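You operate a simulated robot arm through the tools that you are given. There is no shell and no other tool.

Carry out the task below with a simulated robot arm. There is one attempt and no reset: what you move stays moved.

## Task
Set the rack test card's volts and amps, store them, then turn the amps down to 5 A.
Fine: One push of STORE. The output stays off.

It is judged by the outcome, as a careful person would: the job done as asked, and still so three seconds after it is handed in. It fails if anything else is knocked over, pushed out of place, dropped, spilled or broken.

## Robot
A 7-joint arm with a two-finger parallel gripper, fixed in place. Base frame: the origin is at the foot of the arm, x ahead of it, y to its left, z up. Units: mm, rad, N and s.
Its first joint turns from -2.304 to 2.304 rad. Payload 3.91 kg.
The tool frame sits at the grasp point between the pads (the TCP): z along the fingers, y along the line on which they close. The tips reach 30 mm beyond it. Largest opening 110 mm; finger width 20, thickness 10; the body of the gripper, 48 by 112 mm, starts 55 mm behind the TCP.
Orientation is told as [roll, pitch, yaw] about the base's x, y, z axes, in that order, counted from this pose: with the fingers straight down and closing along the base's y, the tool's x points along the base's -x, its y along +y and its z along -z.

## Interface
- The arm moves only by the tool send_rows. Its argument "rows" is a list of rows, each a list of 3 entries, a list of its own where there are three numbers: the finger opening in mm, from 0 to 110, then the shift along the tool's x, y, z in mm, then the turn, a rotation vector about the tool's x, y, z in rad. In form: [[jaw, [tx, ty, tz], [rx, ry, rz]], ...]. A call has 1 to 20 rows; each row is the pose to reach, as a shift and turn from the pose commanded when the call began, along the tool's axes at that moment. A row lasts 0.2 s, in which the tool goes at most 50 mm and 0.15 rad; a call with a longer step from one row to the next is refused whole, and so is a gripper value outside its range. A pose out of reach is approached as far as the arm can. The call stops where the force on the tool passes 40 N (or 10 N more than at its start, if that is more) or the arm is blocked; 0.2 s more then pass. The fingers move at their own pace (about 108 mm/s each) and stop on an object; they squeeze with about 40 N. The grip force told is the motor's: it shows also when the fingers shut on nothing. Time passes only in rows, and 0.2 s behind the last, so rows that repeat a pose let the fingers close. The reply holds the time, the measured pose of the TCP, the force on the tool along the base axes, the opening and the grip force, in the units named above and with some noise, with the torque about the TCP (base axes, N m) and any sound that the robot's microphone picked up, and new pictures: "pictures" is both (left out), scene, wrist or none.
- Cameras (640 x 400 px; columns grow to the right, rows downward): "scene" is fixed at [398.9, 499.7, 2014.2]; the picture's right is [0.46, 0.89, 0.00], its down [0.78, -0.41, -0.48] and it looks along [-0.42, 0.22, -0.88] (base axes); focal length 331 px, centre (320, 200). "wrist" rides on the gripper at [72, 17, -103] in the tool frame; the picture's right is [-0.23, 0.97, 0.00], its down [-0.76, -0.18, -0.62] and it looks along [-0.61, -0.14, 0.78] (tool axes); focal length 222 px, centre (320, 200).
- probe_pixels(camera, pixels): for up to 12 pixels [column, row] of the newest picture of that camera ("zoom" is the newest enlarged one), the place [x, y, z] in the base frame of the surface seen there, good to about 2 mm. No time passes.
- enlarge(camera, box): a new picture of the part [left, top, right, bottom] of that camera's present view, enlarged. No time passes.
- hand_in(): hands the job in; it is judged then, once.

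Unless the task says otherwise, let go and move clear before handing in.

The tools are called after ">>>" by a JSON object that holds its "op" and its "data". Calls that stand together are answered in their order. send_rows: Moves the arm, as the interface text tells. Its arguments: {"type":"object","properties":{"rows":{"type":"array","items":{"type":"array"}},"pictures":{"type":"string","enum":["both","scene","wrist","none"]}},"required":["rows"]} The other tools are called the same way: probe_pixels (camera, pixels) gives the place of the surface under pixels of a picture; enlarge (camera, box) takes an enlarged picture of a part of a camera's view; hand_in () hands the job in.

At the start:

```text
time: 0.0
tool_pos: [265.0, 480.4, 1502.1]
tool_rot: [0.0, 0.001, -0.001]
wrist_force: [-0.4, 0.2, -0.2]
wrist_torque: [-0.04, 0.02, -0.03]
gripper_width: 110.1
gripper_force: 0.0
```

scene: 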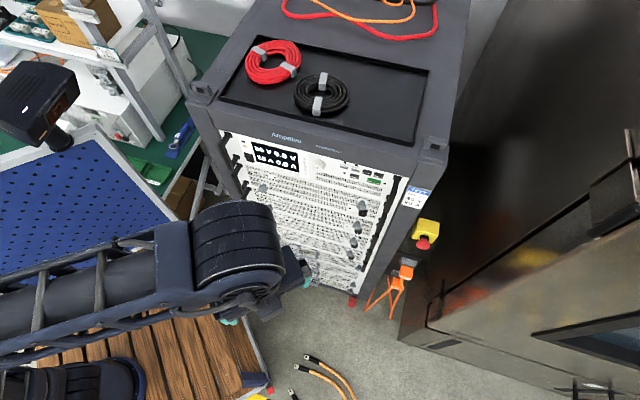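
wrist: 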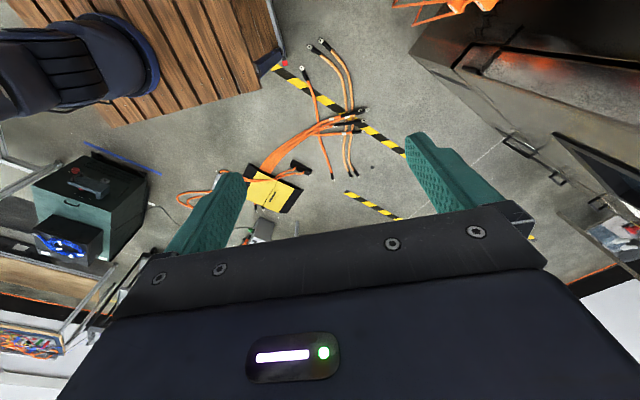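

The scene picture shows a rack with a white front panel (about columns 220–400, rows 135–290), a display at (272,157) and a card label near (417,196). I'll enlarge those parts to read them.

>>> {"op": "enlarge", "data": {"camera": "scene", "box": [210, 120, 450, 270]}}

>>> {"op": "enlarge", "data": {"camera": "scene", "box": [395, 180, 443, 210]}}

>>> {"op": "probe_pixels", "data": {"camera": "scene", "pixels": [[255, 150], [290, 160], [320, 165], [353, 172], [372, 178], [417, 196], [424, 235], [362, 207], [357, 227], [355, 240], [350, 254], [330, 200]]}}

```text
2.67 times, centred on (330, 195) of scene
```

zoom: 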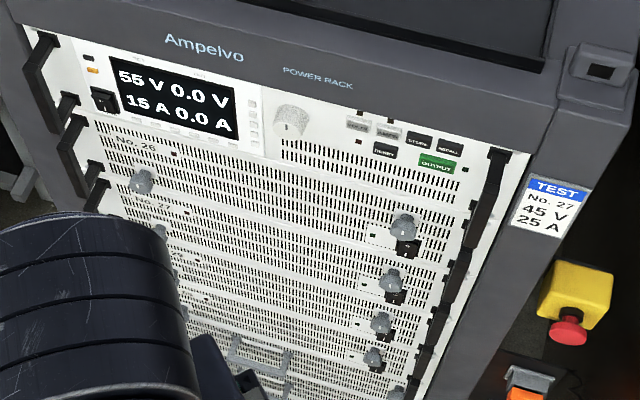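

```text
13.33 times, centred on (419, 195) of scene
```

zoom: 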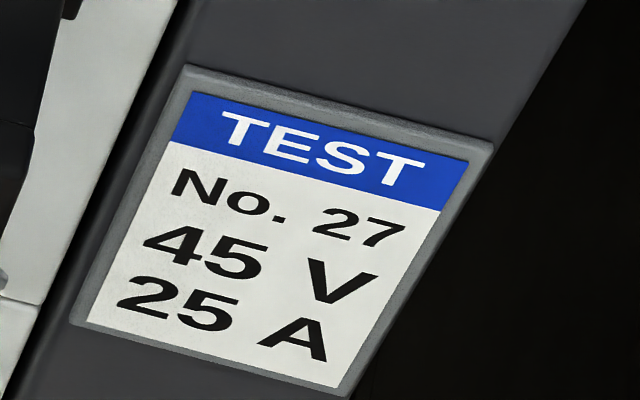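

```text
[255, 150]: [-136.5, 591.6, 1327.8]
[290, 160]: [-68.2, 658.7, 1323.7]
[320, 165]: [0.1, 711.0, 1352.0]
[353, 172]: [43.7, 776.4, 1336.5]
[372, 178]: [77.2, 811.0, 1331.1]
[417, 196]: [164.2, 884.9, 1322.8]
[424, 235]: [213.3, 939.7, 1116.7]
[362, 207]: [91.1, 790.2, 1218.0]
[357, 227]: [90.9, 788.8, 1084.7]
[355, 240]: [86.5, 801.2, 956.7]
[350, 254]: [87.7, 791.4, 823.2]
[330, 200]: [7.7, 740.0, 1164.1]
```

The card reads "TEST No. 27, 45 V, 25 A"; the display reads 55 V / 15 A with output 0.0. I need a closer look at the controls and the "No. 26/27" labels.

>>> {"op": "enlarge", "data": {"camera": "scene", "box": [218, 125, 314, 185]}}

>>> {"op": "enlarge", "data": {"camera": "scene", "box": [306, 145, 402, 205]}}

>>> {"op": "enlarge", "data": {"camera": "scene", "box": [232, 165, 312, 215]}}

>>> {"op": "enlarge", "data": {"camera": "scene", "box": [330, 185, 410, 300]}}

```text
6.67 times, centred on (266, 155) of scene
```

zoom: 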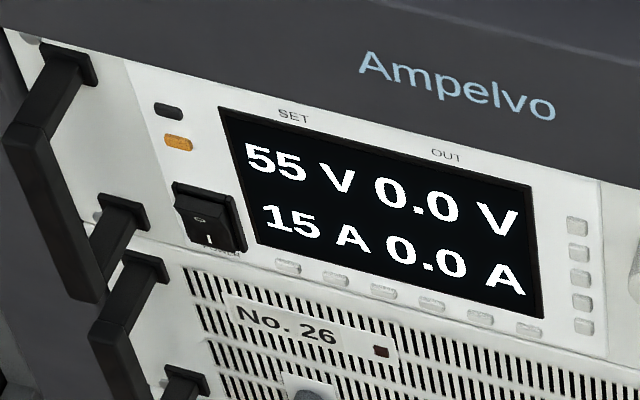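

```text
6.67 times, centred on (354, 175) of scene
```

zoom: 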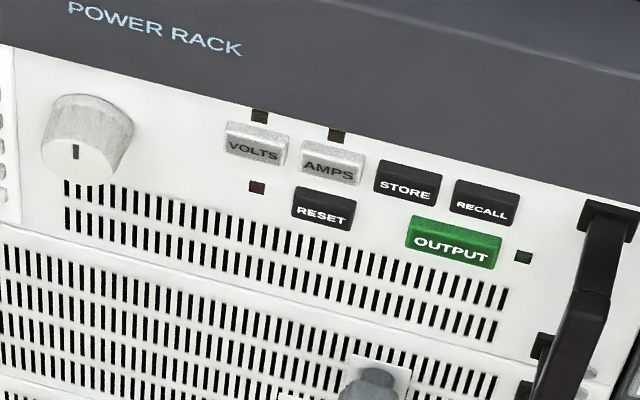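

```text
8.00 times, centred on (272, 190) of scene
```

zoom: 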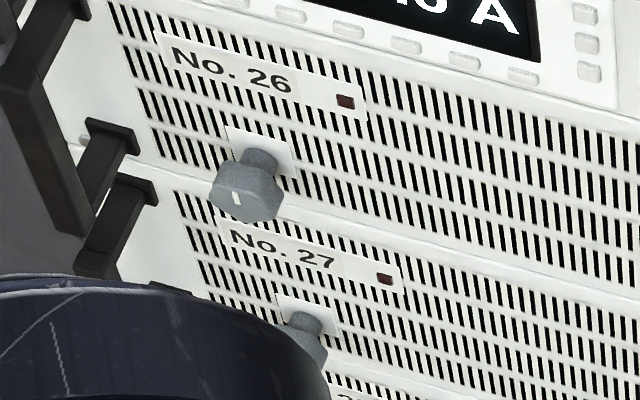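

```text
3.48 times, centred on (370, 242) of scene
```

zoom: 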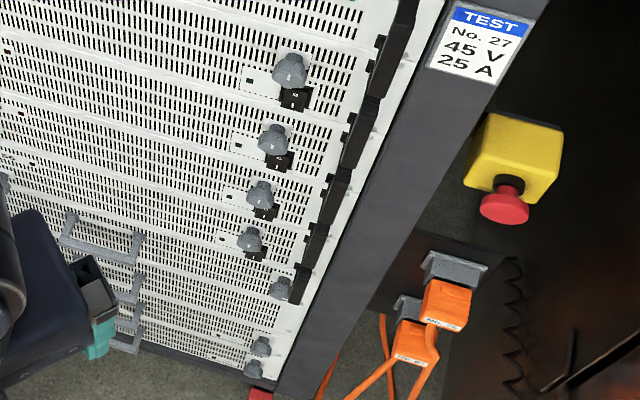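

The card asks 45 V and 25 A (No. 27), and the master unit has a knob, VOLTS, AMPS, STORE, RECALL, RESET and OUTPUT keys around (353,175). I'll turn the tool to face the panel, in place, so the wrist camera sees it straight on.

>>> {"op": "send_rows", "data": {"rows": [[110, [0, 0, 0], [-0.0505, 0.1237, 0.0505]], [110, [0, 0, 0], [-0.101, 0.2475, 0.101]], [110, [0, 0, 0], [-0.1515, 0.3712, 0.1515]], [110, [0, 0, 0], [-0.202, 0.4949, 0.202]], [110, [0, 0, 0], [-0.2525, 0.6186, 0.2525]], [110, [0, 0, 0], [-0.303, 0.7424, 0.303]]]}}

```text
time: 1.4
tool_pos: [264.9, 480.7, 1501.7]
tool_rot: [0.231, 0.775, -0.226]
wrist_force: [-1.0, 0.7, 0.7]
wrist_torque: [0.0, -0.03, 0.01]
gripper_width: 110.0
gripper_force: 0.1
```

scene: 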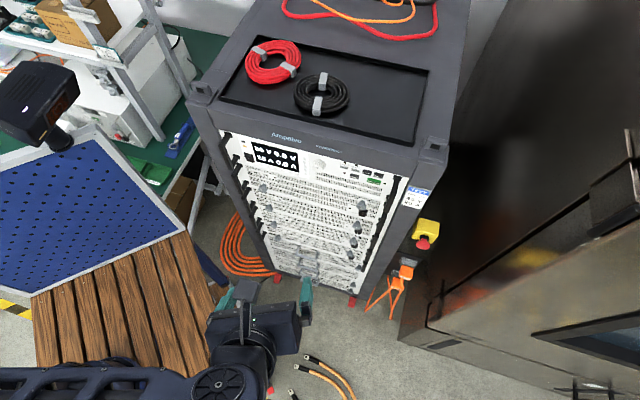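
wrist: 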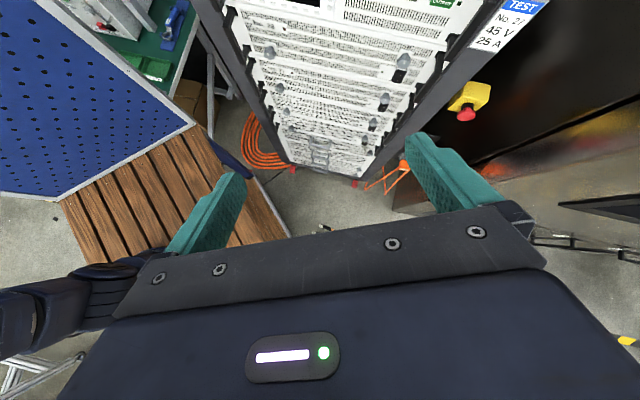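

The tool is halfway round, with the rack at the top of the wrist picture and nothing near the hand. I'll finish the turn.

>>> {"op": "send_rows", "data": {"rows": [[110, [0, 0, 0], [-0.0505, 0.1237, 0.0505]], [110, [0, 0, 0], [-0.101, 0.2475, 0.101]], [110, [0, 0, 0], [-0.1515, 0.3712, 0.1515]], [110, [0, 0, 0], [-0.202, 0.4949, 0.202]], [110, [0, 0, 0], [-0.2525, 0.6186, 0.2525]], [110, [0, 0, 0], [-0.303, 0.7424, 0.303]]]}}

```text
time: 2.8
tool_pos: [265.9, 479.4, 1502.4]
tool_rot: [-2.857, 1.568, 2.65]
wrist_force: [0.3, -0.3, -0.1]
wrist_torque: [-0.01, 0.0, -0.01]
gripper_width: 110.0
gripper_force: 0.1
```

scene: 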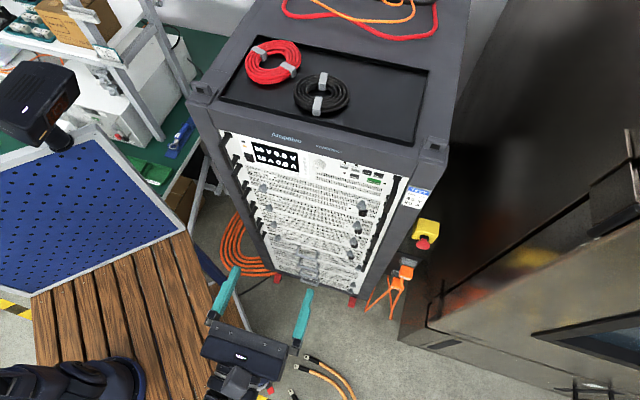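
wrist: 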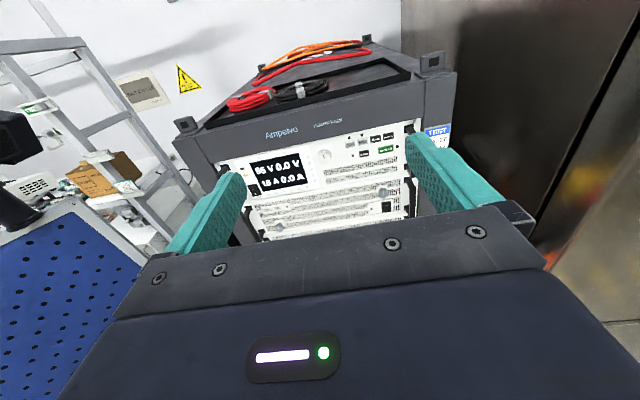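

The tool now faces the rack; the panel sits at (225–410, 130–240) in the wrist picture. I'll read it enlarged.

>>> {"op": "enlarge", "data": {"camera": "wrist", "box": [225, 115, 417, 235]}}

>>> {"op": "enlarge", "data": {"camera": "scene", "box": [225, 165, 353, 245]}}

>>> {"op": "enlarge", "data": {"camera": "scene", "box": [245, 225, 373, 305]}}

```text
3.33 times, centred on (321, 175) of wrist
```

zoom: 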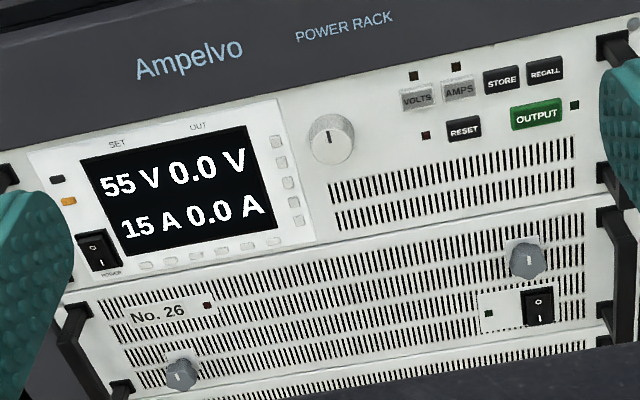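

```text
5.00 times, centred on (289, 205) of scene
```

zoom: 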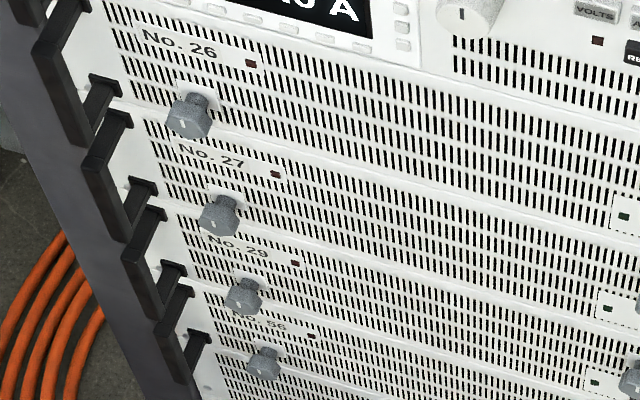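

```text
5.00 times, centred on (309, 265) of scene
```

zoom: 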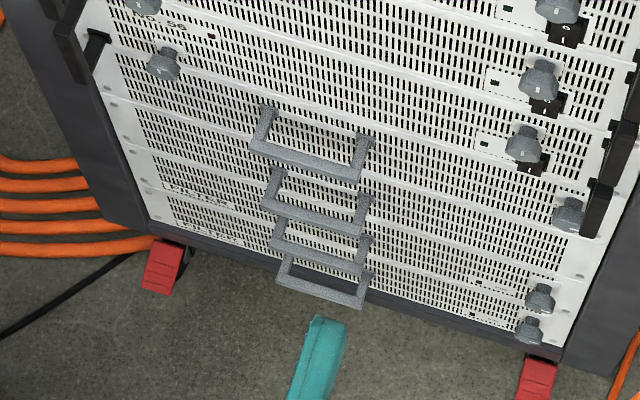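

Both views show the master unit (55 V/15 A set, output 0.0) above modules No. 26, 27, 29 and 56. I'll measure key, knob and LED places from an enlarged wrist view.

>>> {"op": "enlarge", "data": {"camera": "wrist", "box": [310, 120, 406, 180]}}

```text
6.67 times, centred on (358, 150) of wrist
```

zoom: 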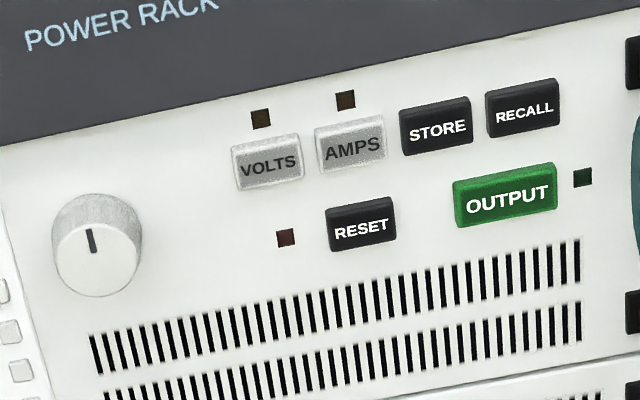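

>>> {"op": "probe_pixels", "data": {"camera": "zoom", "pixels": [[268, 165], [352, 151], [437, 130], [524, 115], [360, 230], [507, 198], [95, 265], [98, 215], [236, 168], [302, 155], [285, 238], [200, 200]]}}

>>> {"op": "probe_pixels", "data": {"camera": "zoom", "pixels": [[58, 268], [138, 255], [95, 235], [100, 295], [58, 215], [140, 215], [160, 240], [40, 235], [95, 320], [405, 130], [470, 125], [437, 152]]}}

```text
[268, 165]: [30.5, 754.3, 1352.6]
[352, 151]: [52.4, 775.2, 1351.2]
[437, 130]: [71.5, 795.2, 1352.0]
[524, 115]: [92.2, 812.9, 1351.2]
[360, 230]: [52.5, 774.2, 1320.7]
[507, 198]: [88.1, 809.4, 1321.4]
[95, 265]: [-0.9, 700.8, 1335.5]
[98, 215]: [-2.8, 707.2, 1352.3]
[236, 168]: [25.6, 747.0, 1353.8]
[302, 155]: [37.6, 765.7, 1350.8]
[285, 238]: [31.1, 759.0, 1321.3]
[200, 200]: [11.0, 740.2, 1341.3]
```

```text
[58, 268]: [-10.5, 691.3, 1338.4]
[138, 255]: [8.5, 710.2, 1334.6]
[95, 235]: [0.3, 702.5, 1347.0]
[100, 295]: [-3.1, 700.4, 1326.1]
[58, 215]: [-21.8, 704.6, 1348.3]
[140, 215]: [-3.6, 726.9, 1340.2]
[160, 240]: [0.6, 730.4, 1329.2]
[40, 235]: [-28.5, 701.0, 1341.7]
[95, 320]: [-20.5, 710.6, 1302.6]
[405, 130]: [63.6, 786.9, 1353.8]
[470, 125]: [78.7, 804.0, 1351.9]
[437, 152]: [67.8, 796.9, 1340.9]
```

Key centres: VOLTS (30,754,1352), AMPS (52,775,1351), STORE (71,795,1352), and the knob face is near (-1,701,1336), standing about 20 mm off the panel. Before going in, I'll measure how far the handles and top frame stick out.

>>> {"op": "probe_pixels", "data": {"camera": "wrist", "pixels": [[300, 135], [340, 125], [280, 140], [250, 205], [245, 178], [398, 146], [403, 128], [330, 185], [260, 160], [300, 160], [222, 160], [385, 115]]}}

>>> {"op": "probe_pixels", "data": {"camera": "scene", "pixels": [[404, 180], [390, 205], [395, 195], [385, 215], [227, 140], [235, 160], [240, 175], [300, 137], [340, 150], [362, 205], [357, 225], [424, 222]]}}

```text
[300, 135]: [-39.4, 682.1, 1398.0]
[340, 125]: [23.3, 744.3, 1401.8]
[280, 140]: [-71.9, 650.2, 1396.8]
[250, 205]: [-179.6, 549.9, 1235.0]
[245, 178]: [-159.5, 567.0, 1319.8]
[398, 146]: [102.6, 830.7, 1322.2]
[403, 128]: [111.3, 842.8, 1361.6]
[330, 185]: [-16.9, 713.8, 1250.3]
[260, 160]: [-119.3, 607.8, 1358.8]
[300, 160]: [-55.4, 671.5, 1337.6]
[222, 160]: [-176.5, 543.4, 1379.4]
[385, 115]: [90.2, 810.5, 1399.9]
```

```text
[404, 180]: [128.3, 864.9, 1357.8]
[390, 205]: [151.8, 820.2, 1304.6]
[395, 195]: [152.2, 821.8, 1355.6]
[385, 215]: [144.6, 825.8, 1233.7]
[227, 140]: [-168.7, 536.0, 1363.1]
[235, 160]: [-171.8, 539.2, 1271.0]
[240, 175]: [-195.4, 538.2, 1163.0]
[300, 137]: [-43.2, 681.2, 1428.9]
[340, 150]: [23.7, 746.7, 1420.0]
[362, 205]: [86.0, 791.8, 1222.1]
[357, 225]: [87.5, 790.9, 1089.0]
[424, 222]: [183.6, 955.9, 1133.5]
```

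The handles stick out about 41 mm and the top frame about 6 mm, so the hand (body 55 mm behind the TCP) clears them. I'll go down, close the fingers and come to about 48 mm in front of VOLTS.

>>> {"op": "send_rows", "data": {"rows": [[60, [-48, 0, 0], [-0.02, 0, 0]], [0, [-98, 0, 0], [-0.02, 0, 0]], [0, [-150, 3, 0], [-0.02, 0, 0]]], "pictures": "none"}}

```text
refused: row 3 steps farther than a row can; nothing moved
```

The call was refused because row 3 stepped over 50 mm. I'll send it again with shorter steps.

>>> {"op": "send_rows", "data": {"rows": [[60, [-40, 0, 0], [-0.02, 0, 0]], [0, [-80, 0, 0], [-0.02, 0, 0]], [0, [-120, 0, 0], [-0.02, 0, 0]], [0, [-150, 10, 20], [-0.02, 0, 0]], [0, [-150, 15, 65], [-0.02, 0, 0]], [0, [-150, 20, 110], [-0.02, 0, 0]], [0, [-150, 25, 155], [-0.02, 0, 0]]]}}

```text
time: 4.4
tool_pos: [171.8, 609.2, 1356.6]
tool_rot: [2.134, 1.572, 1.339]
wrist_force: [0.7, -0.6, 0.4]
wrist_torque: [-0.02, -0.01, 0.01]
gripper_width: 0.0
gripper_force: 37.8
```

scene: 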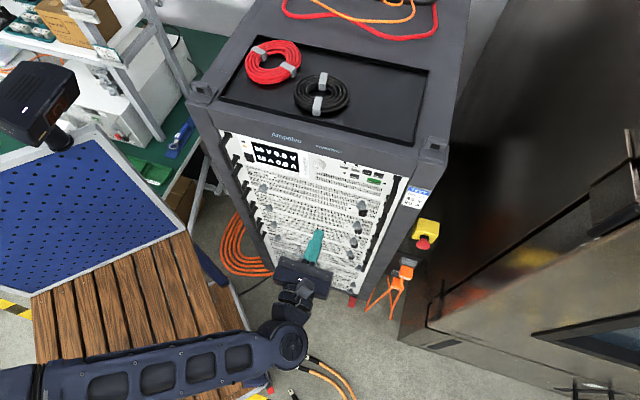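
wrist: 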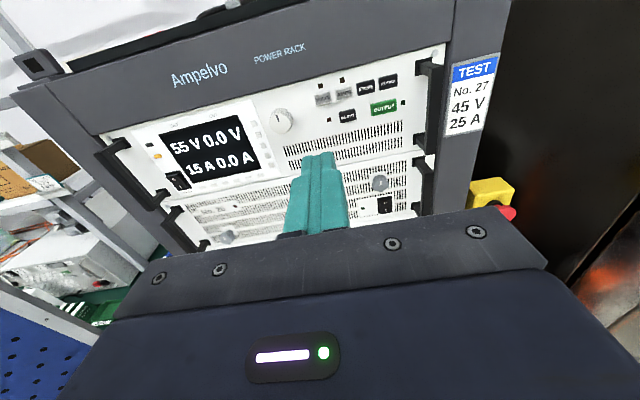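

The tool is now in front of VOLTS (322,99) with the fingers shut, still about 200 mm from the panel. I'll re-measure the keys from this closer view.

>>> {"op": "enlarge", "data": {"camera": "wrist", "box": [260, 60, 420, 160]}}

```text
4.00 times, centred on (340, 110) of wrist
```

zoom: 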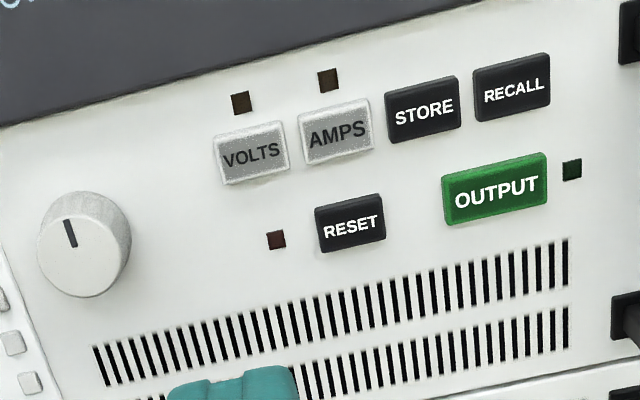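

>>> {"op": "probe_pixels", "data": {"camera": "zoom", "pixels": [[251, 153], [336, 131], [424, 109], [512, 88], [350, 224], [495, 190], [78, 255], [50, 265], [108, 250], [80, 225], [84, 285], [210, 230]]}}

>>> {"op": "probe_pixels", "data": {"camera": "zoom", "pixels": [[220, 160], [285, 145], [250, 130], [253, 176], [42, 260], [118, 245], [75, 218], [83, 294], [150, 200], [200, 120], [420, 240], [550, 215]]}}

```text
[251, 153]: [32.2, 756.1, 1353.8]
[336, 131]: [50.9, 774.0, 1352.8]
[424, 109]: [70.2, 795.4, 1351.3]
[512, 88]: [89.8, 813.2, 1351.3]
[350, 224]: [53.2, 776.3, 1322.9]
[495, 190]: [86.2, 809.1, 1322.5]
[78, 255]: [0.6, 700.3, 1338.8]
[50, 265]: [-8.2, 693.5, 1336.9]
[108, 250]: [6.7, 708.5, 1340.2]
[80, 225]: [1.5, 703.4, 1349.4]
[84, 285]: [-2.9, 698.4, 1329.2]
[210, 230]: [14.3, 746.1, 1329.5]
```

```text
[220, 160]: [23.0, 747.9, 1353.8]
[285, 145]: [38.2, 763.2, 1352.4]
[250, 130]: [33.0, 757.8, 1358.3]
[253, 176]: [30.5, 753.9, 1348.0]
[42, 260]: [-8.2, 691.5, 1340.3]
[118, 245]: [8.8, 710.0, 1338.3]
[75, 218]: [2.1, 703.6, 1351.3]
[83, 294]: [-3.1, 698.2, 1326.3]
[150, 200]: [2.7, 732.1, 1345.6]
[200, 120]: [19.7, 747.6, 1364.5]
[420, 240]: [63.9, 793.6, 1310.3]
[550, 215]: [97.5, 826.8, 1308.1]
```

Refined: VOLTS at about (32,756,1353) and knob axis at about (0,701,1338). I'll move up to about 18 mm in front of VOLTS.

>>> {"op": "send_rows", "data": {"rows": [[0, [-1, 0.5, 40], [0, 0, 0]], [0, [-2, 1, 80], [0, 0, 0]], [0, [-3, 1.5, 120], [0, 0, 0]], [0, [-3.6, 1.5, 145], [0, 0, 0]], [0, [-3.6, 1.5, 155], [0, 0, 0]], [0, [-3.6, 1.5, 155], [0, 0, 0]]]}}

```text
time: 5.8
tool_pos: [64.5, 716.7, 1346.1]
tool_rot: [2.806, 1.571, 2.014]
wrist_force: [-0.3, 0.5, 0.9]
wrist_torque: [0.02, 0.02, 0.0]
gripper_width: 0.0
gripper_force: 37.9
```

scene: 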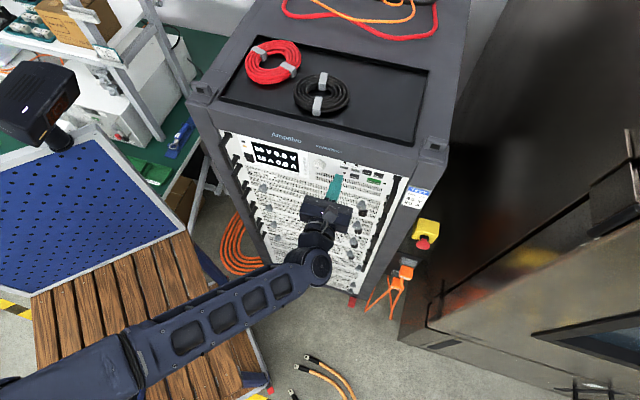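
wrist: 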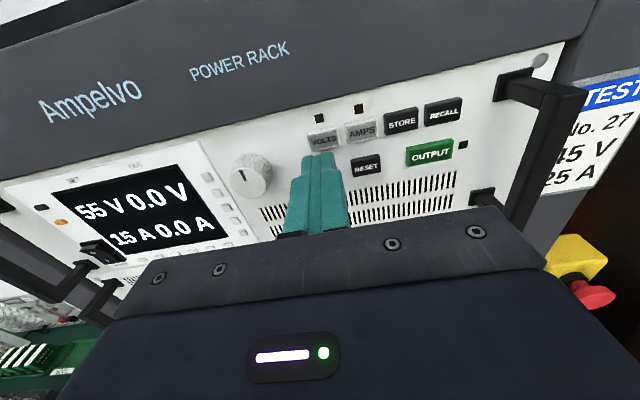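

The tips are about 20 mm off VOLTS (322,140) but read about 6 mm low and 3 mm left of its centre. I'll trim that and let the arm settle.

>>> {"op": "send_rows", "data": {"rows": [[0, [5.5, 3, 0], [0, 0, 0]], [0, [5.5, 3, 0], [0, 0, 0]], [0, [5.5, 3, 0], [0, 0, 0]]], "pictures": "wrist"}}

```text
time: 6.6
tool_pos: [65.1, 720.1, 1352.6]
tool_rot: [-2.428, 1.571, 3.06]
wrist_force: [-0.6, 0.8, 0.0]
wrist_torque: [0.02, -0.02, 0.0]
gripper_width: 0.0
gripper_force: 37.8
```

wrist: 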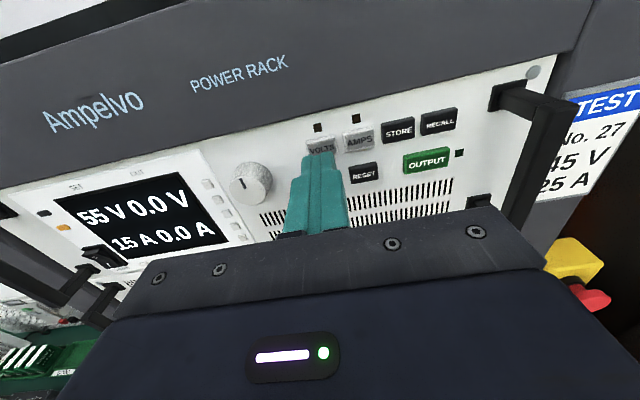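

The tip is now lined up with VOLTS, about 18.7 mm short of it. I'll press in slowly with small steps and then read force and LEDs.

>>> {"op": "send_rows", "data": {"rows": [[0, [0, 0, 6], [0, 0, 0]], [0, [0, 0, 12], [0, 0, 0]], [0, [0, 0, 16], [0, 0, 0]], [0, [0, 0, 17.5], [0, 0, 0]], [0, [0, 0, 19], [0, 0, 0]], [0, [0, 0, 20], [0, 0, 0]], [0, [0, 0, 21], [0, 0, 0]]]}}

```text
time: 8.2
tool_pos: [52.3, 735.4, 1354.1]
tool_rot: [-1.153, 1.571, -1.946]
wrist_force: [0.3, -0.1, -0.5]
wrist_torque: [-0.05, -0.01, 0.05]
gripper_width: 0.0
gripper_force: 37.6
```

scene: 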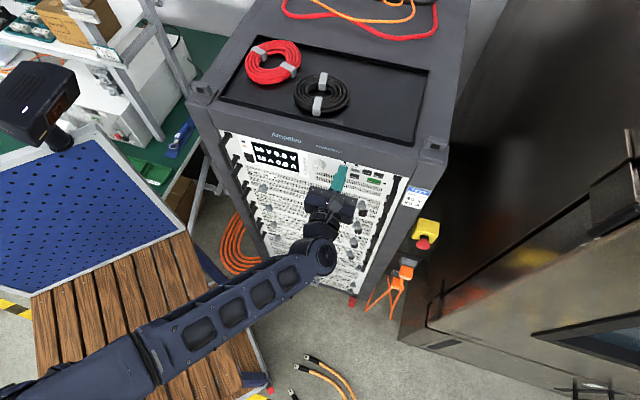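
wrist: 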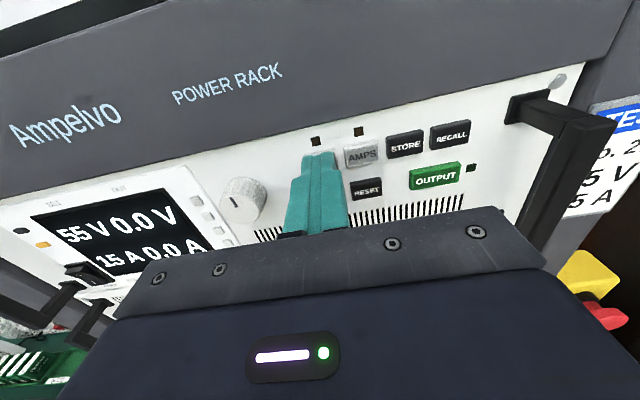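

There is no contact force yet at this depth. I'll go on in 1 mm steps.

>>> {"op": "send_rows", "data": {"rows": [[0, [0, 0, 1], [0, 0, 0]], [0, [0, 0, 2], [0, 0, 0]], [0, [0, 0, 3], [0, 0, 0]]]}}

>>> {"op": "enlarge", "data": {"camera": "wrist", "box": [260, 110, 420, 210]}}

```text
time: 9.0
tool_pos: [50.2, 737.3, 1353.5]
tool_rot: [3.121, 1.567, 2.324]
wrist_force: [2.6, -7.1, 1.2]
wrist_torque: [0.0, 0.01, 0.09]
gripper_width: 0.0
gripper_force: 38.1
heard: click
```

scene: 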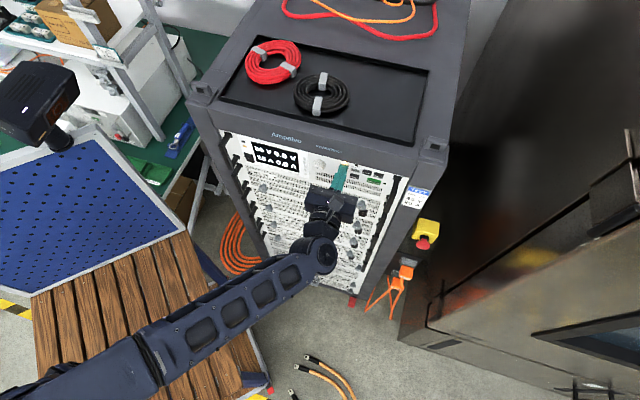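
wrist: 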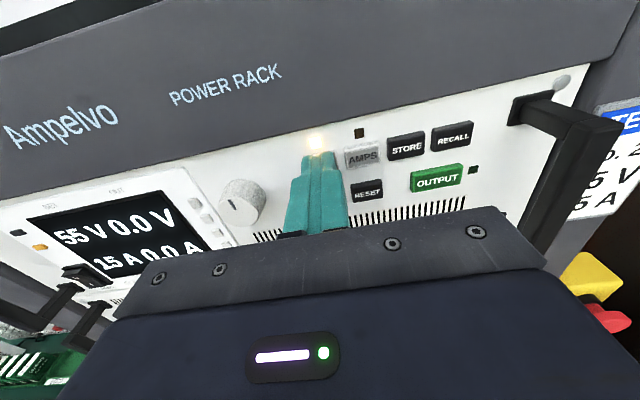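

```text
4.00 times, centred on (340, 160) of wrist
```

zoom: 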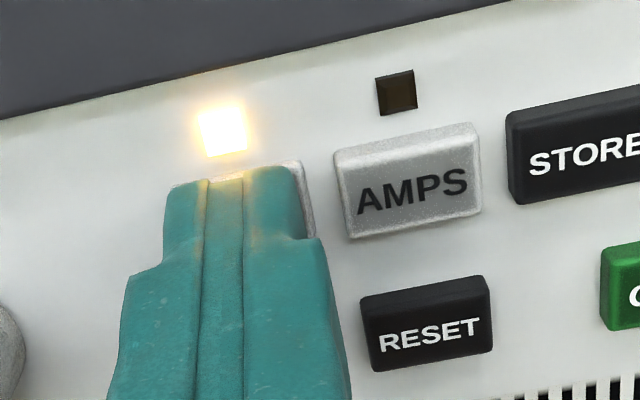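

A click was heard and the LED over VOLTS (316,143) is lit, so VOLTS is selected. I'll back off and then measure the display bezel next to the knob before gripping it.

>>> {"op": "send_rows", "data": {"rows": [[0, [0, 0, -15], [0, 0, 0]], [0, [0, 0, -45], [0, 0, 0]], [0, [0, -30, -70], [0, 0, 0]], [30, [-8, -60, -80], [0, 0, 0]], [50, [-14, -60, -80], [0, 0, 0]], [50, [-14, -60, -80], [0, 0, 0]]]}}

>>> {"op": "enlarge", "data": {"camera": "wrist", "box": [230, 80, 390, 180]}}

>>> {"op": "enlarge", "data": {"camera": "scene", "box": [240, 130, 368, 210]}}

```text
time: 10.4
tool_pos: [63.0, 637.2, 1339.5]
tool_rot: [-3.118, 1.569, 2.372]
wrist_force: [0.4, -0.3, -0.2]
wrist_torque: [-0.01, -0.02, 0.0]
gripper_width: 50.1
gripper_force: 0.0
```

scene: 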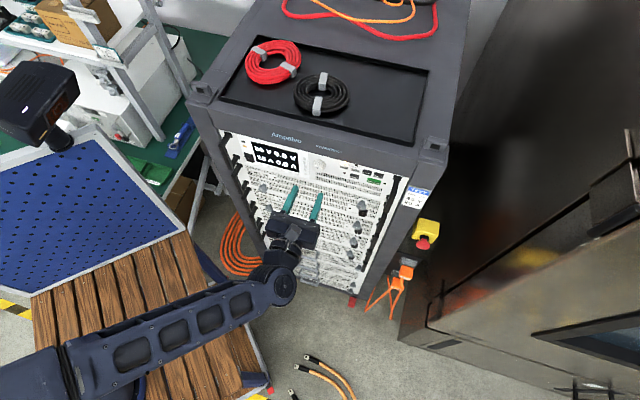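
wrist: 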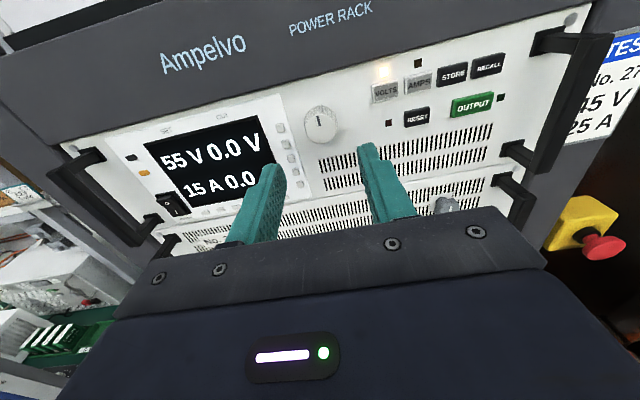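

```text
4.00 times, centred on (310, 130) of wrist
```

zoom: 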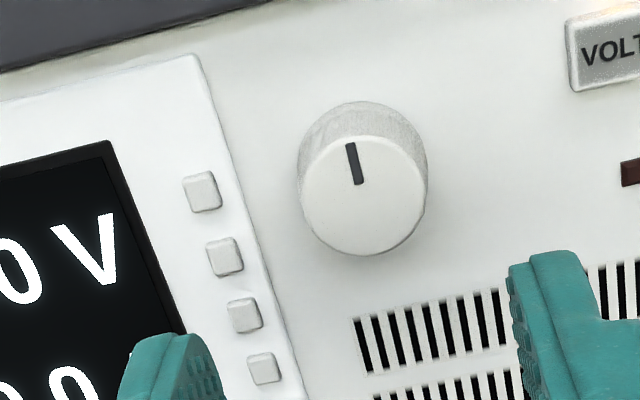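

```text
5.00 times, centred on (304, 170) of scene
```

zoom: 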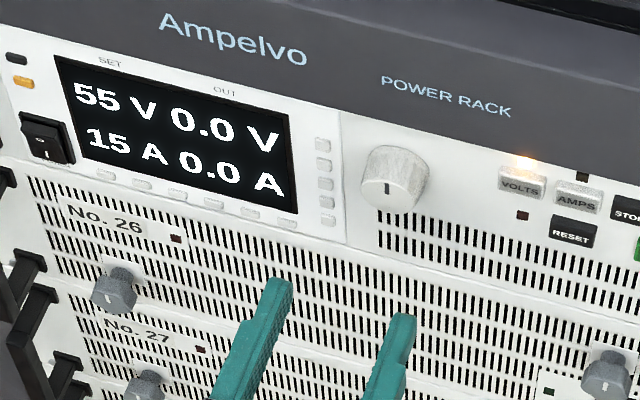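

VOLTS LED is lit and the knob is at wrist pixel (321,129). I'll measure the bezel edge (289,117), its small keys and the knob rim.

>>> {"op": "probe_pixels", "data": {"camera": "wrist", "pixels": [[285, 117.5], [297, 117.5], [286.2, 144.2], [282, 128], [291, 157], [321, 129], [307, 130], [335, 127.5], [319.5, 116], [322, 141], [300, 150], [345, 120]]}}

>>> {"op": "probe_pixels", "data": {"camera": "wrist", "pixels": [[288, 117.5], [290, 125], [293, 135], [297, 145], [319, 107], [311, 110], [328, 108], [305, 118], [336, 117], [350, 140], [305, 150], [320, 98]]}}

```text
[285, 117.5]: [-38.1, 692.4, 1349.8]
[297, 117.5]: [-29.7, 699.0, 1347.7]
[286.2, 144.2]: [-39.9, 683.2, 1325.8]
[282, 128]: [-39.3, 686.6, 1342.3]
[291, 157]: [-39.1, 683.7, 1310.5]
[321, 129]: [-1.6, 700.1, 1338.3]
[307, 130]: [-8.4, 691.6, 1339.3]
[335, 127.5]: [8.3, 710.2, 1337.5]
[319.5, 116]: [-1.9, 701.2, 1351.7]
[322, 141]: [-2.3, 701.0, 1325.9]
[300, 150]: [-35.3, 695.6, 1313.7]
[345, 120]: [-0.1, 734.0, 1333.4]
```

```text
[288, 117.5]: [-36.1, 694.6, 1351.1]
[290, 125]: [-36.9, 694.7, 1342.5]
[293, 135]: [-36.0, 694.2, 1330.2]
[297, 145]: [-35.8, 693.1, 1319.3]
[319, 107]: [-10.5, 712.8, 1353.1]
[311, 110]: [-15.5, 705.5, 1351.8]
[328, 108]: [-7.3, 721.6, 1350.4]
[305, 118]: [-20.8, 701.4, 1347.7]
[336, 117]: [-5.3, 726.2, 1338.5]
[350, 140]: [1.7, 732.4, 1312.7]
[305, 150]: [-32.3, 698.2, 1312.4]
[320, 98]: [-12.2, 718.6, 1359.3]
```

The bezel is flush and 30 mm from the knob axis, so fingers opened to 44 mm fit. I'll slide over the knob with tips stopping about 6 mm short of the panel.

>>> {"op": "send_rows", "data": {"rows": [[44, [-0.8, -0.8, 25], [0, 0, 0]], [44, [-0.8, -0.8, 45], [0, 0, 0]], [44, [-0.8, -0.8, 60], [0, 0, 0]], [44, [-0.8, -0.8, 68], [0, 0, 0]], [44, [-0.8, -0.8, 73.5], [0, 0, 0]], [44, [-0.8, -0.8, 73.5], [0, 0, 0]]]}}

>>> {"op": "enlarge", "data": {"camera": "wrist", "box": [240, 90, 400, 190]}}

>>> {"op": "enlarge", "data": {"camera": "scene", "box": [240, 130, 368, 210]}}

```text
time: 11.8
tool_pos: [11.4, 690.6, 1338.5]
tool_rot: [-2.284, 1.57, -3.077]
wrist_force: [0.9, 0.3, -1.0]
wrist_torque: [-0.02, 0.02, -0.01]
gripper_width: 44.0
gripper_force: 0.1
```

scene: 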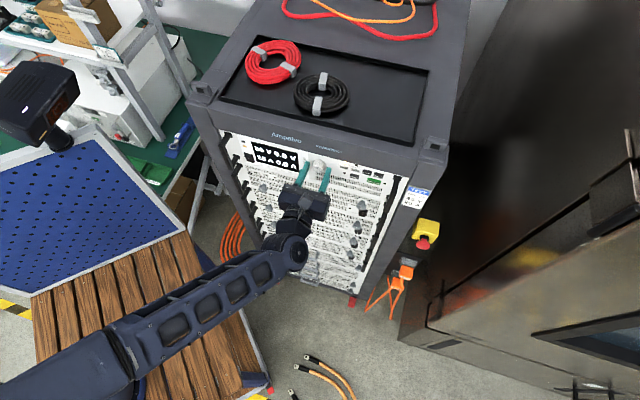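
wrist: 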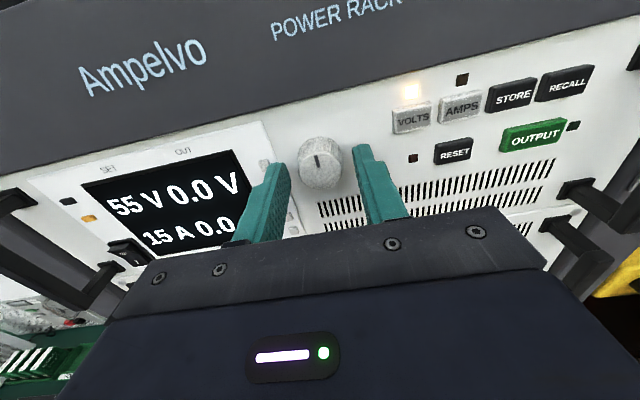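

```text
4.00 times, centred on (320, 140) of wrist
```

zoom: 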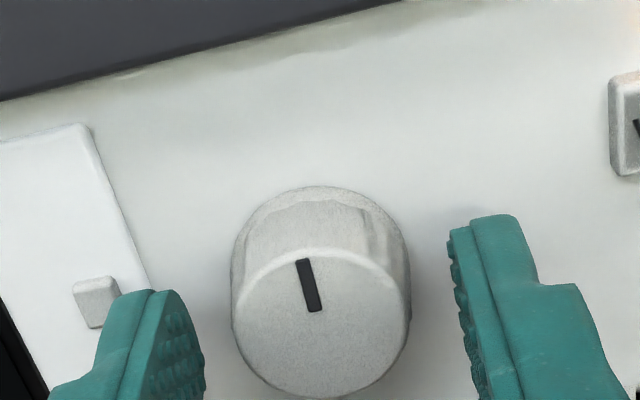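

```text
5.00 times, centred on (304, 170) of scene
```

zoom: 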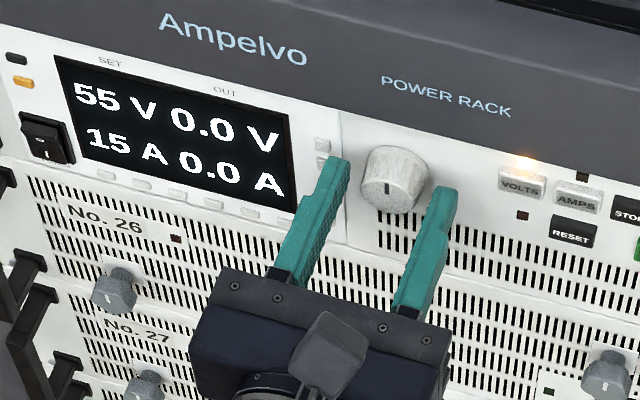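

The fingers straddle the knob at scene zoom (393,180). I'll shift 1 mm left, close on it, and see whether the display stays at 55 V.

>>> {"op": "send_rows", "data": {"rows": [[40, [0, -1, 0], [0, 0, 0]], [34, [0, -1, 0], [0, 0, 0]], [28, [0, -1, 0], [0, 0, 0]], [24, [0, -1, 0], [0, 0, 0]], [22, [0, -1, 0], [0, 0, 0]]]}}

>>> {"op": "enlarge", "data": {"camera": "scene", "box": [240, 130, 368, 210]}}

>>> {"op": "enlarge", "data": {"camera": "wrist", "box": [240, 90, 400, 190]}}

```text
time: 13.0
tool_pos: [11.4, 690.8, 1339.3]
tool_rot: [-2.119, 1.571, -2.916]
wrist_force: [7.6, 11.6, 3.0]
wrist_torque: [-0.03, 0.0, -0.4]
gripper_width: 28.6
gripper_force: 44.8
```

scene: 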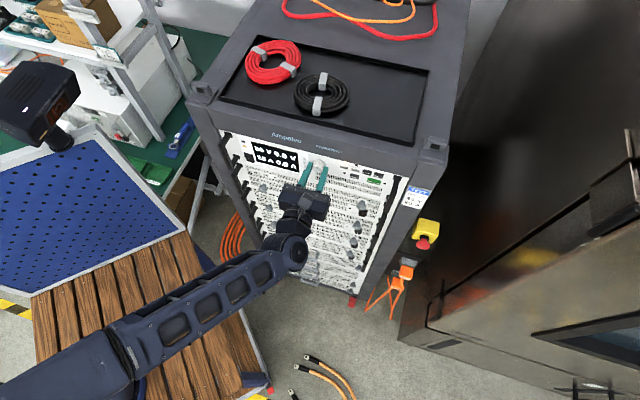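
wrist: 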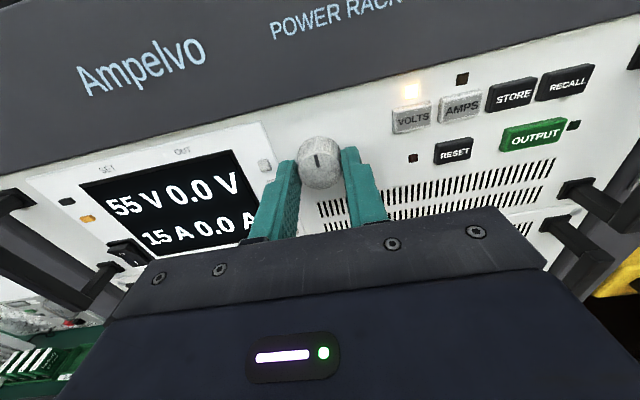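

```text
5.00 times, centred on (304, 170) of scene
```

zoom: 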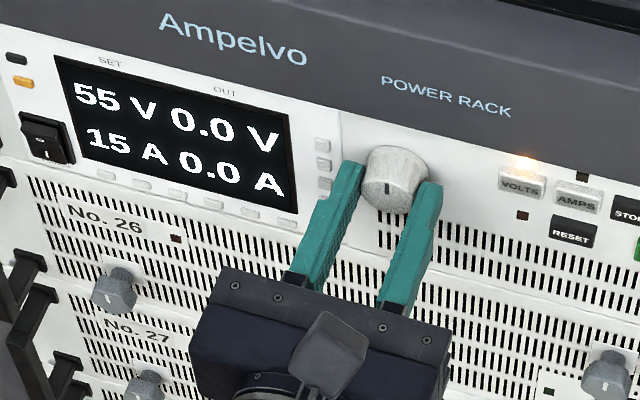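

```text
4.00 times, centred on (320, 140) of wrist
```

zoom: 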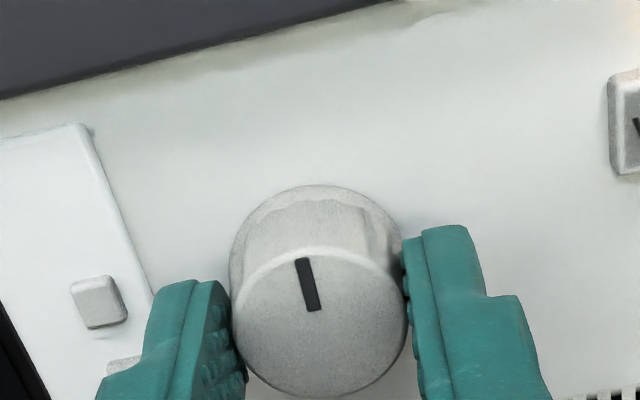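

The knob is gripped (28.6 mm) and the display still reads 55 V; a 14 N side push shows my 1 mm shift was wrong, so I'll undo it. Then I'll turn 0.3 rad counter-clockwise as a test.

>>> {"op": "send_rows", "data": {"rows": [[22, [0, 1, 0], [0, 0, 0]], [22, [0, 1, 0], [0, 0, -0.1]], [22, [0, 1, 0], [0, 0, -0.2]], [22, [0, 1, 0], [0, 0, -0.3]]]}}

>>> {"op": "enlarge", "data": {"camera": "scene", "box": [240, 130, 368, 210]}}

```text
time: 14.0
tool_pos: [10.9, 690.3, 1339.8]
tool_rot: [1.568, 1.268, 0.776]
wrist_force: [5.4, -5.2, -8.3]
wrist_torque: [0.14, 0.16, 0.16]
gripper_width: 28.7
gripper_force: 45.7
```

scene: 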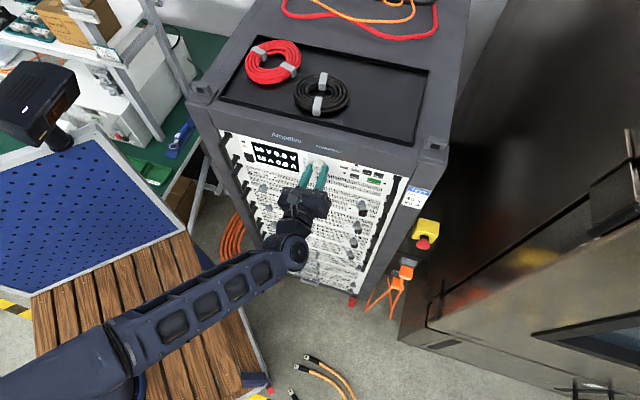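
wrist: 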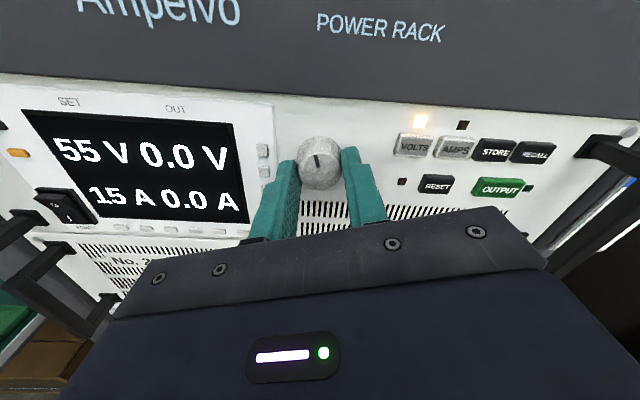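

```text
5.00 times, centred on (304, 170) of scene
```

zoom: 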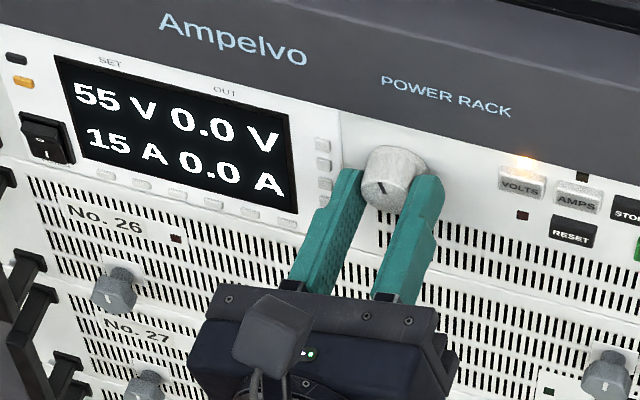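

The knob pointer turned with the fingers, but the display still shows 55 V and no click was heard. I'll turn on in small steps.

>>> {"op": "send_rows", "data": {"rows": [[22, [0, 0, 0], [0, 0, -0.08]], [22, [0, 0, 0], [0, 0, -0.16]], [22, [0, 0, 0], [0, 0, -0.24]]], "pictures": "scene"}}

>>> {"op": "enlarge", "data": {"camera": "scene", "box": [240, 130, 368, 210]}}

```text
time: 14.8
tool_pos: [11.5, 690.0, 1339.1]
tool_rot: [1.572, 1.028, 0.776]
wrist_force: [3.7, -7.2, -5.1]
wrist_torque: [0.2, 0.24, 0.41]
gripper_width: 28.7
gripper_force: 44.6
```

scene: 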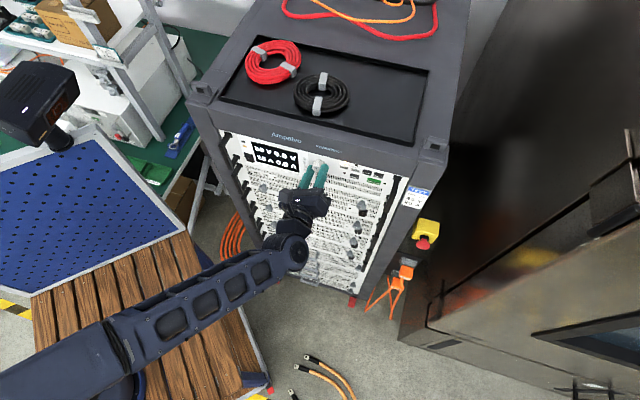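

```text
5.00 times, centred on (304, 170) of scene
```

zoom: 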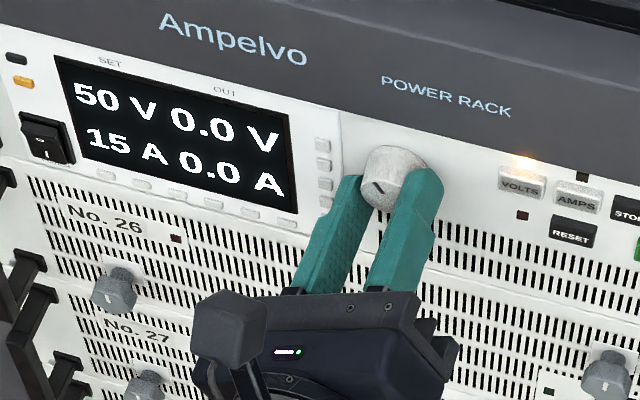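

The display now reads 50 V after a total of 0.54 rad, so the steps are 5 V counter-clockwise. I'll turn further in small steps towards 45 V.

>>> {"op": "send_rows", "data": {"rows": [[22, [0, 0, 0], [0, 0, -0.08]], [22, [0, 0, 0], [0, 0, -0.16]]], "pictures": "scene"}}

>>> {"op": "enlarge", "data": {"camera": "scene", "box": [240, 130, 368, 210]}}

```text
time: 15.4
tool_pos: [10.8, 689.4, 1338.9]
tool_rot: [1.57, 0.869, 0.777]
wrist_force: [1.6, -3.3, -6.9]
wrist_torque: [0.12, 0.12, 0.34]
gripper_width: 28.7
gripper_force: 45.2
```

scene: 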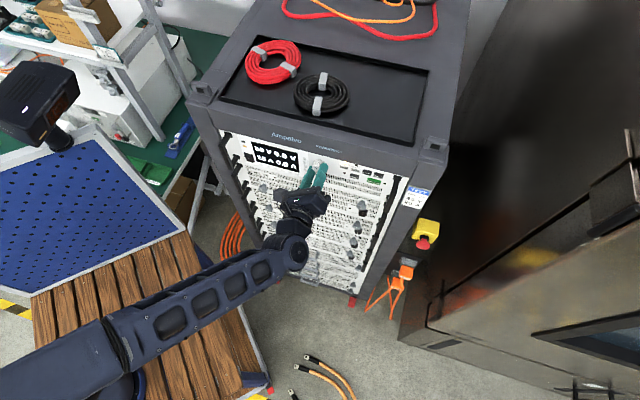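

```text
5.00 times, centred on (304, 170) of scene
```

zoom: 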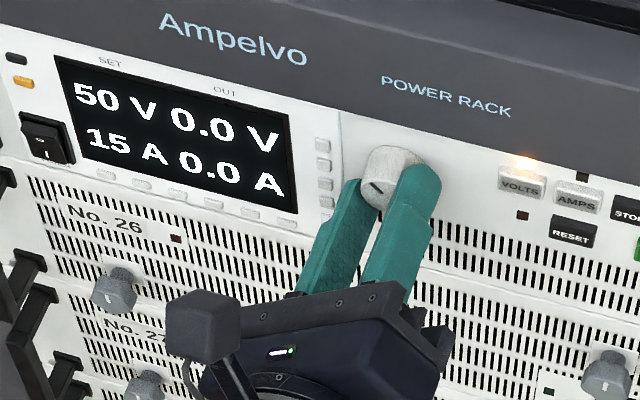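

It still reads 50 V at 0.70 rad total. I'll turn another 0.16 rad.

>>> {"op": "send_rows", "data": {"rows": [[22, [0, 0, 0], [0, 0, -0.08]], [22, [0, 0, 0], [0, 0, -0.16]]], "pictures": "scene"}}

>>> {"op": "enlarge", "data": {"camera": "scene", "box": [240, 130, 368, 210]}}

```text
time: 16.0
tool_pos: [11.4, 691.0, 1339.3]
tool_rot: [1.569, 0.71, 0.775]
wrist_force: [0.2, -5.3, -14.6]
wrist_torque: [-0.05, -0.04, 0.51]
gripper_width: 28.8
gripper_force: 44.4
```

scene: 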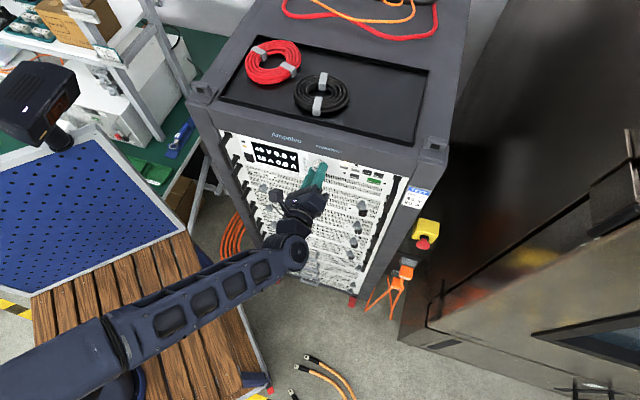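

```text
5.00 times, centred on (304, 170) of scene
```

zoom: 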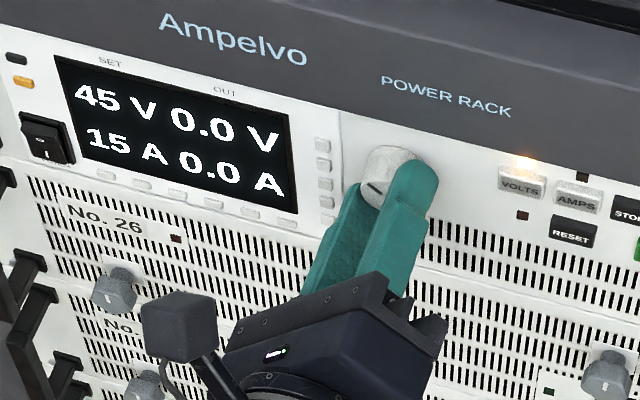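

The display reads 45 V / 15 A at 0.86 rad total, so a step is about 0.4 rad. I'll add 0.06 rad so it sits clear of the step edge, then open to 36 mm and watch that it stays at 45 V.

>>> {"op": "send_rows", "data": {"rows": [[22, [0, 0, 0], [0, 0, -0.06]], [26, [0, 0, 0], [0, 0, -0.06]], [30, [0, 0, 0], [0, 0, -0.06]], [36, [0, 0, 0], [0, 0, -0.06]], [36, [0, 0, 0], [0, 0, -0.06]]], "pictures": "scene"}}

>>> {"op": "enlarge", "data": {"camera": "scene", "box": [240, 130, 368, 210]}}

```text
time: 17.2
tool_pos: [12.6, 689.6, 1339.0]
tool_rot: [1.571, 0.65, 0.777]
wrist_force: [0.1, 0.7, 0.2]
wrist_torque: [-0.02, -0.01, -0.06]
gripper_width: 36.1
gripper_force: 0.1
```

scene: 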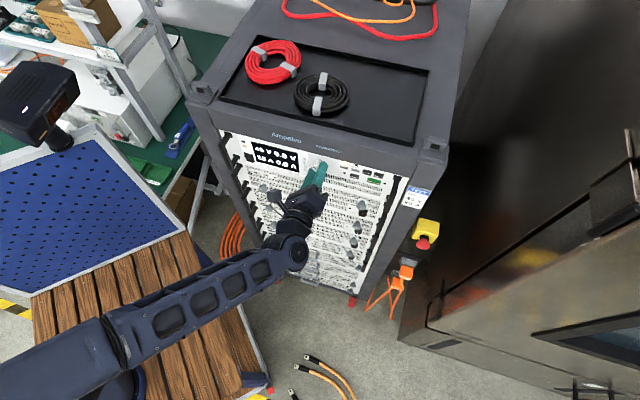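

```text
5.00 times, centred on (304, 170) of scene
```

zoom: 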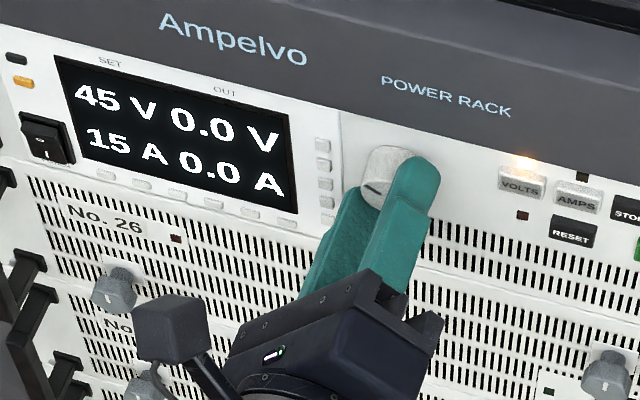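

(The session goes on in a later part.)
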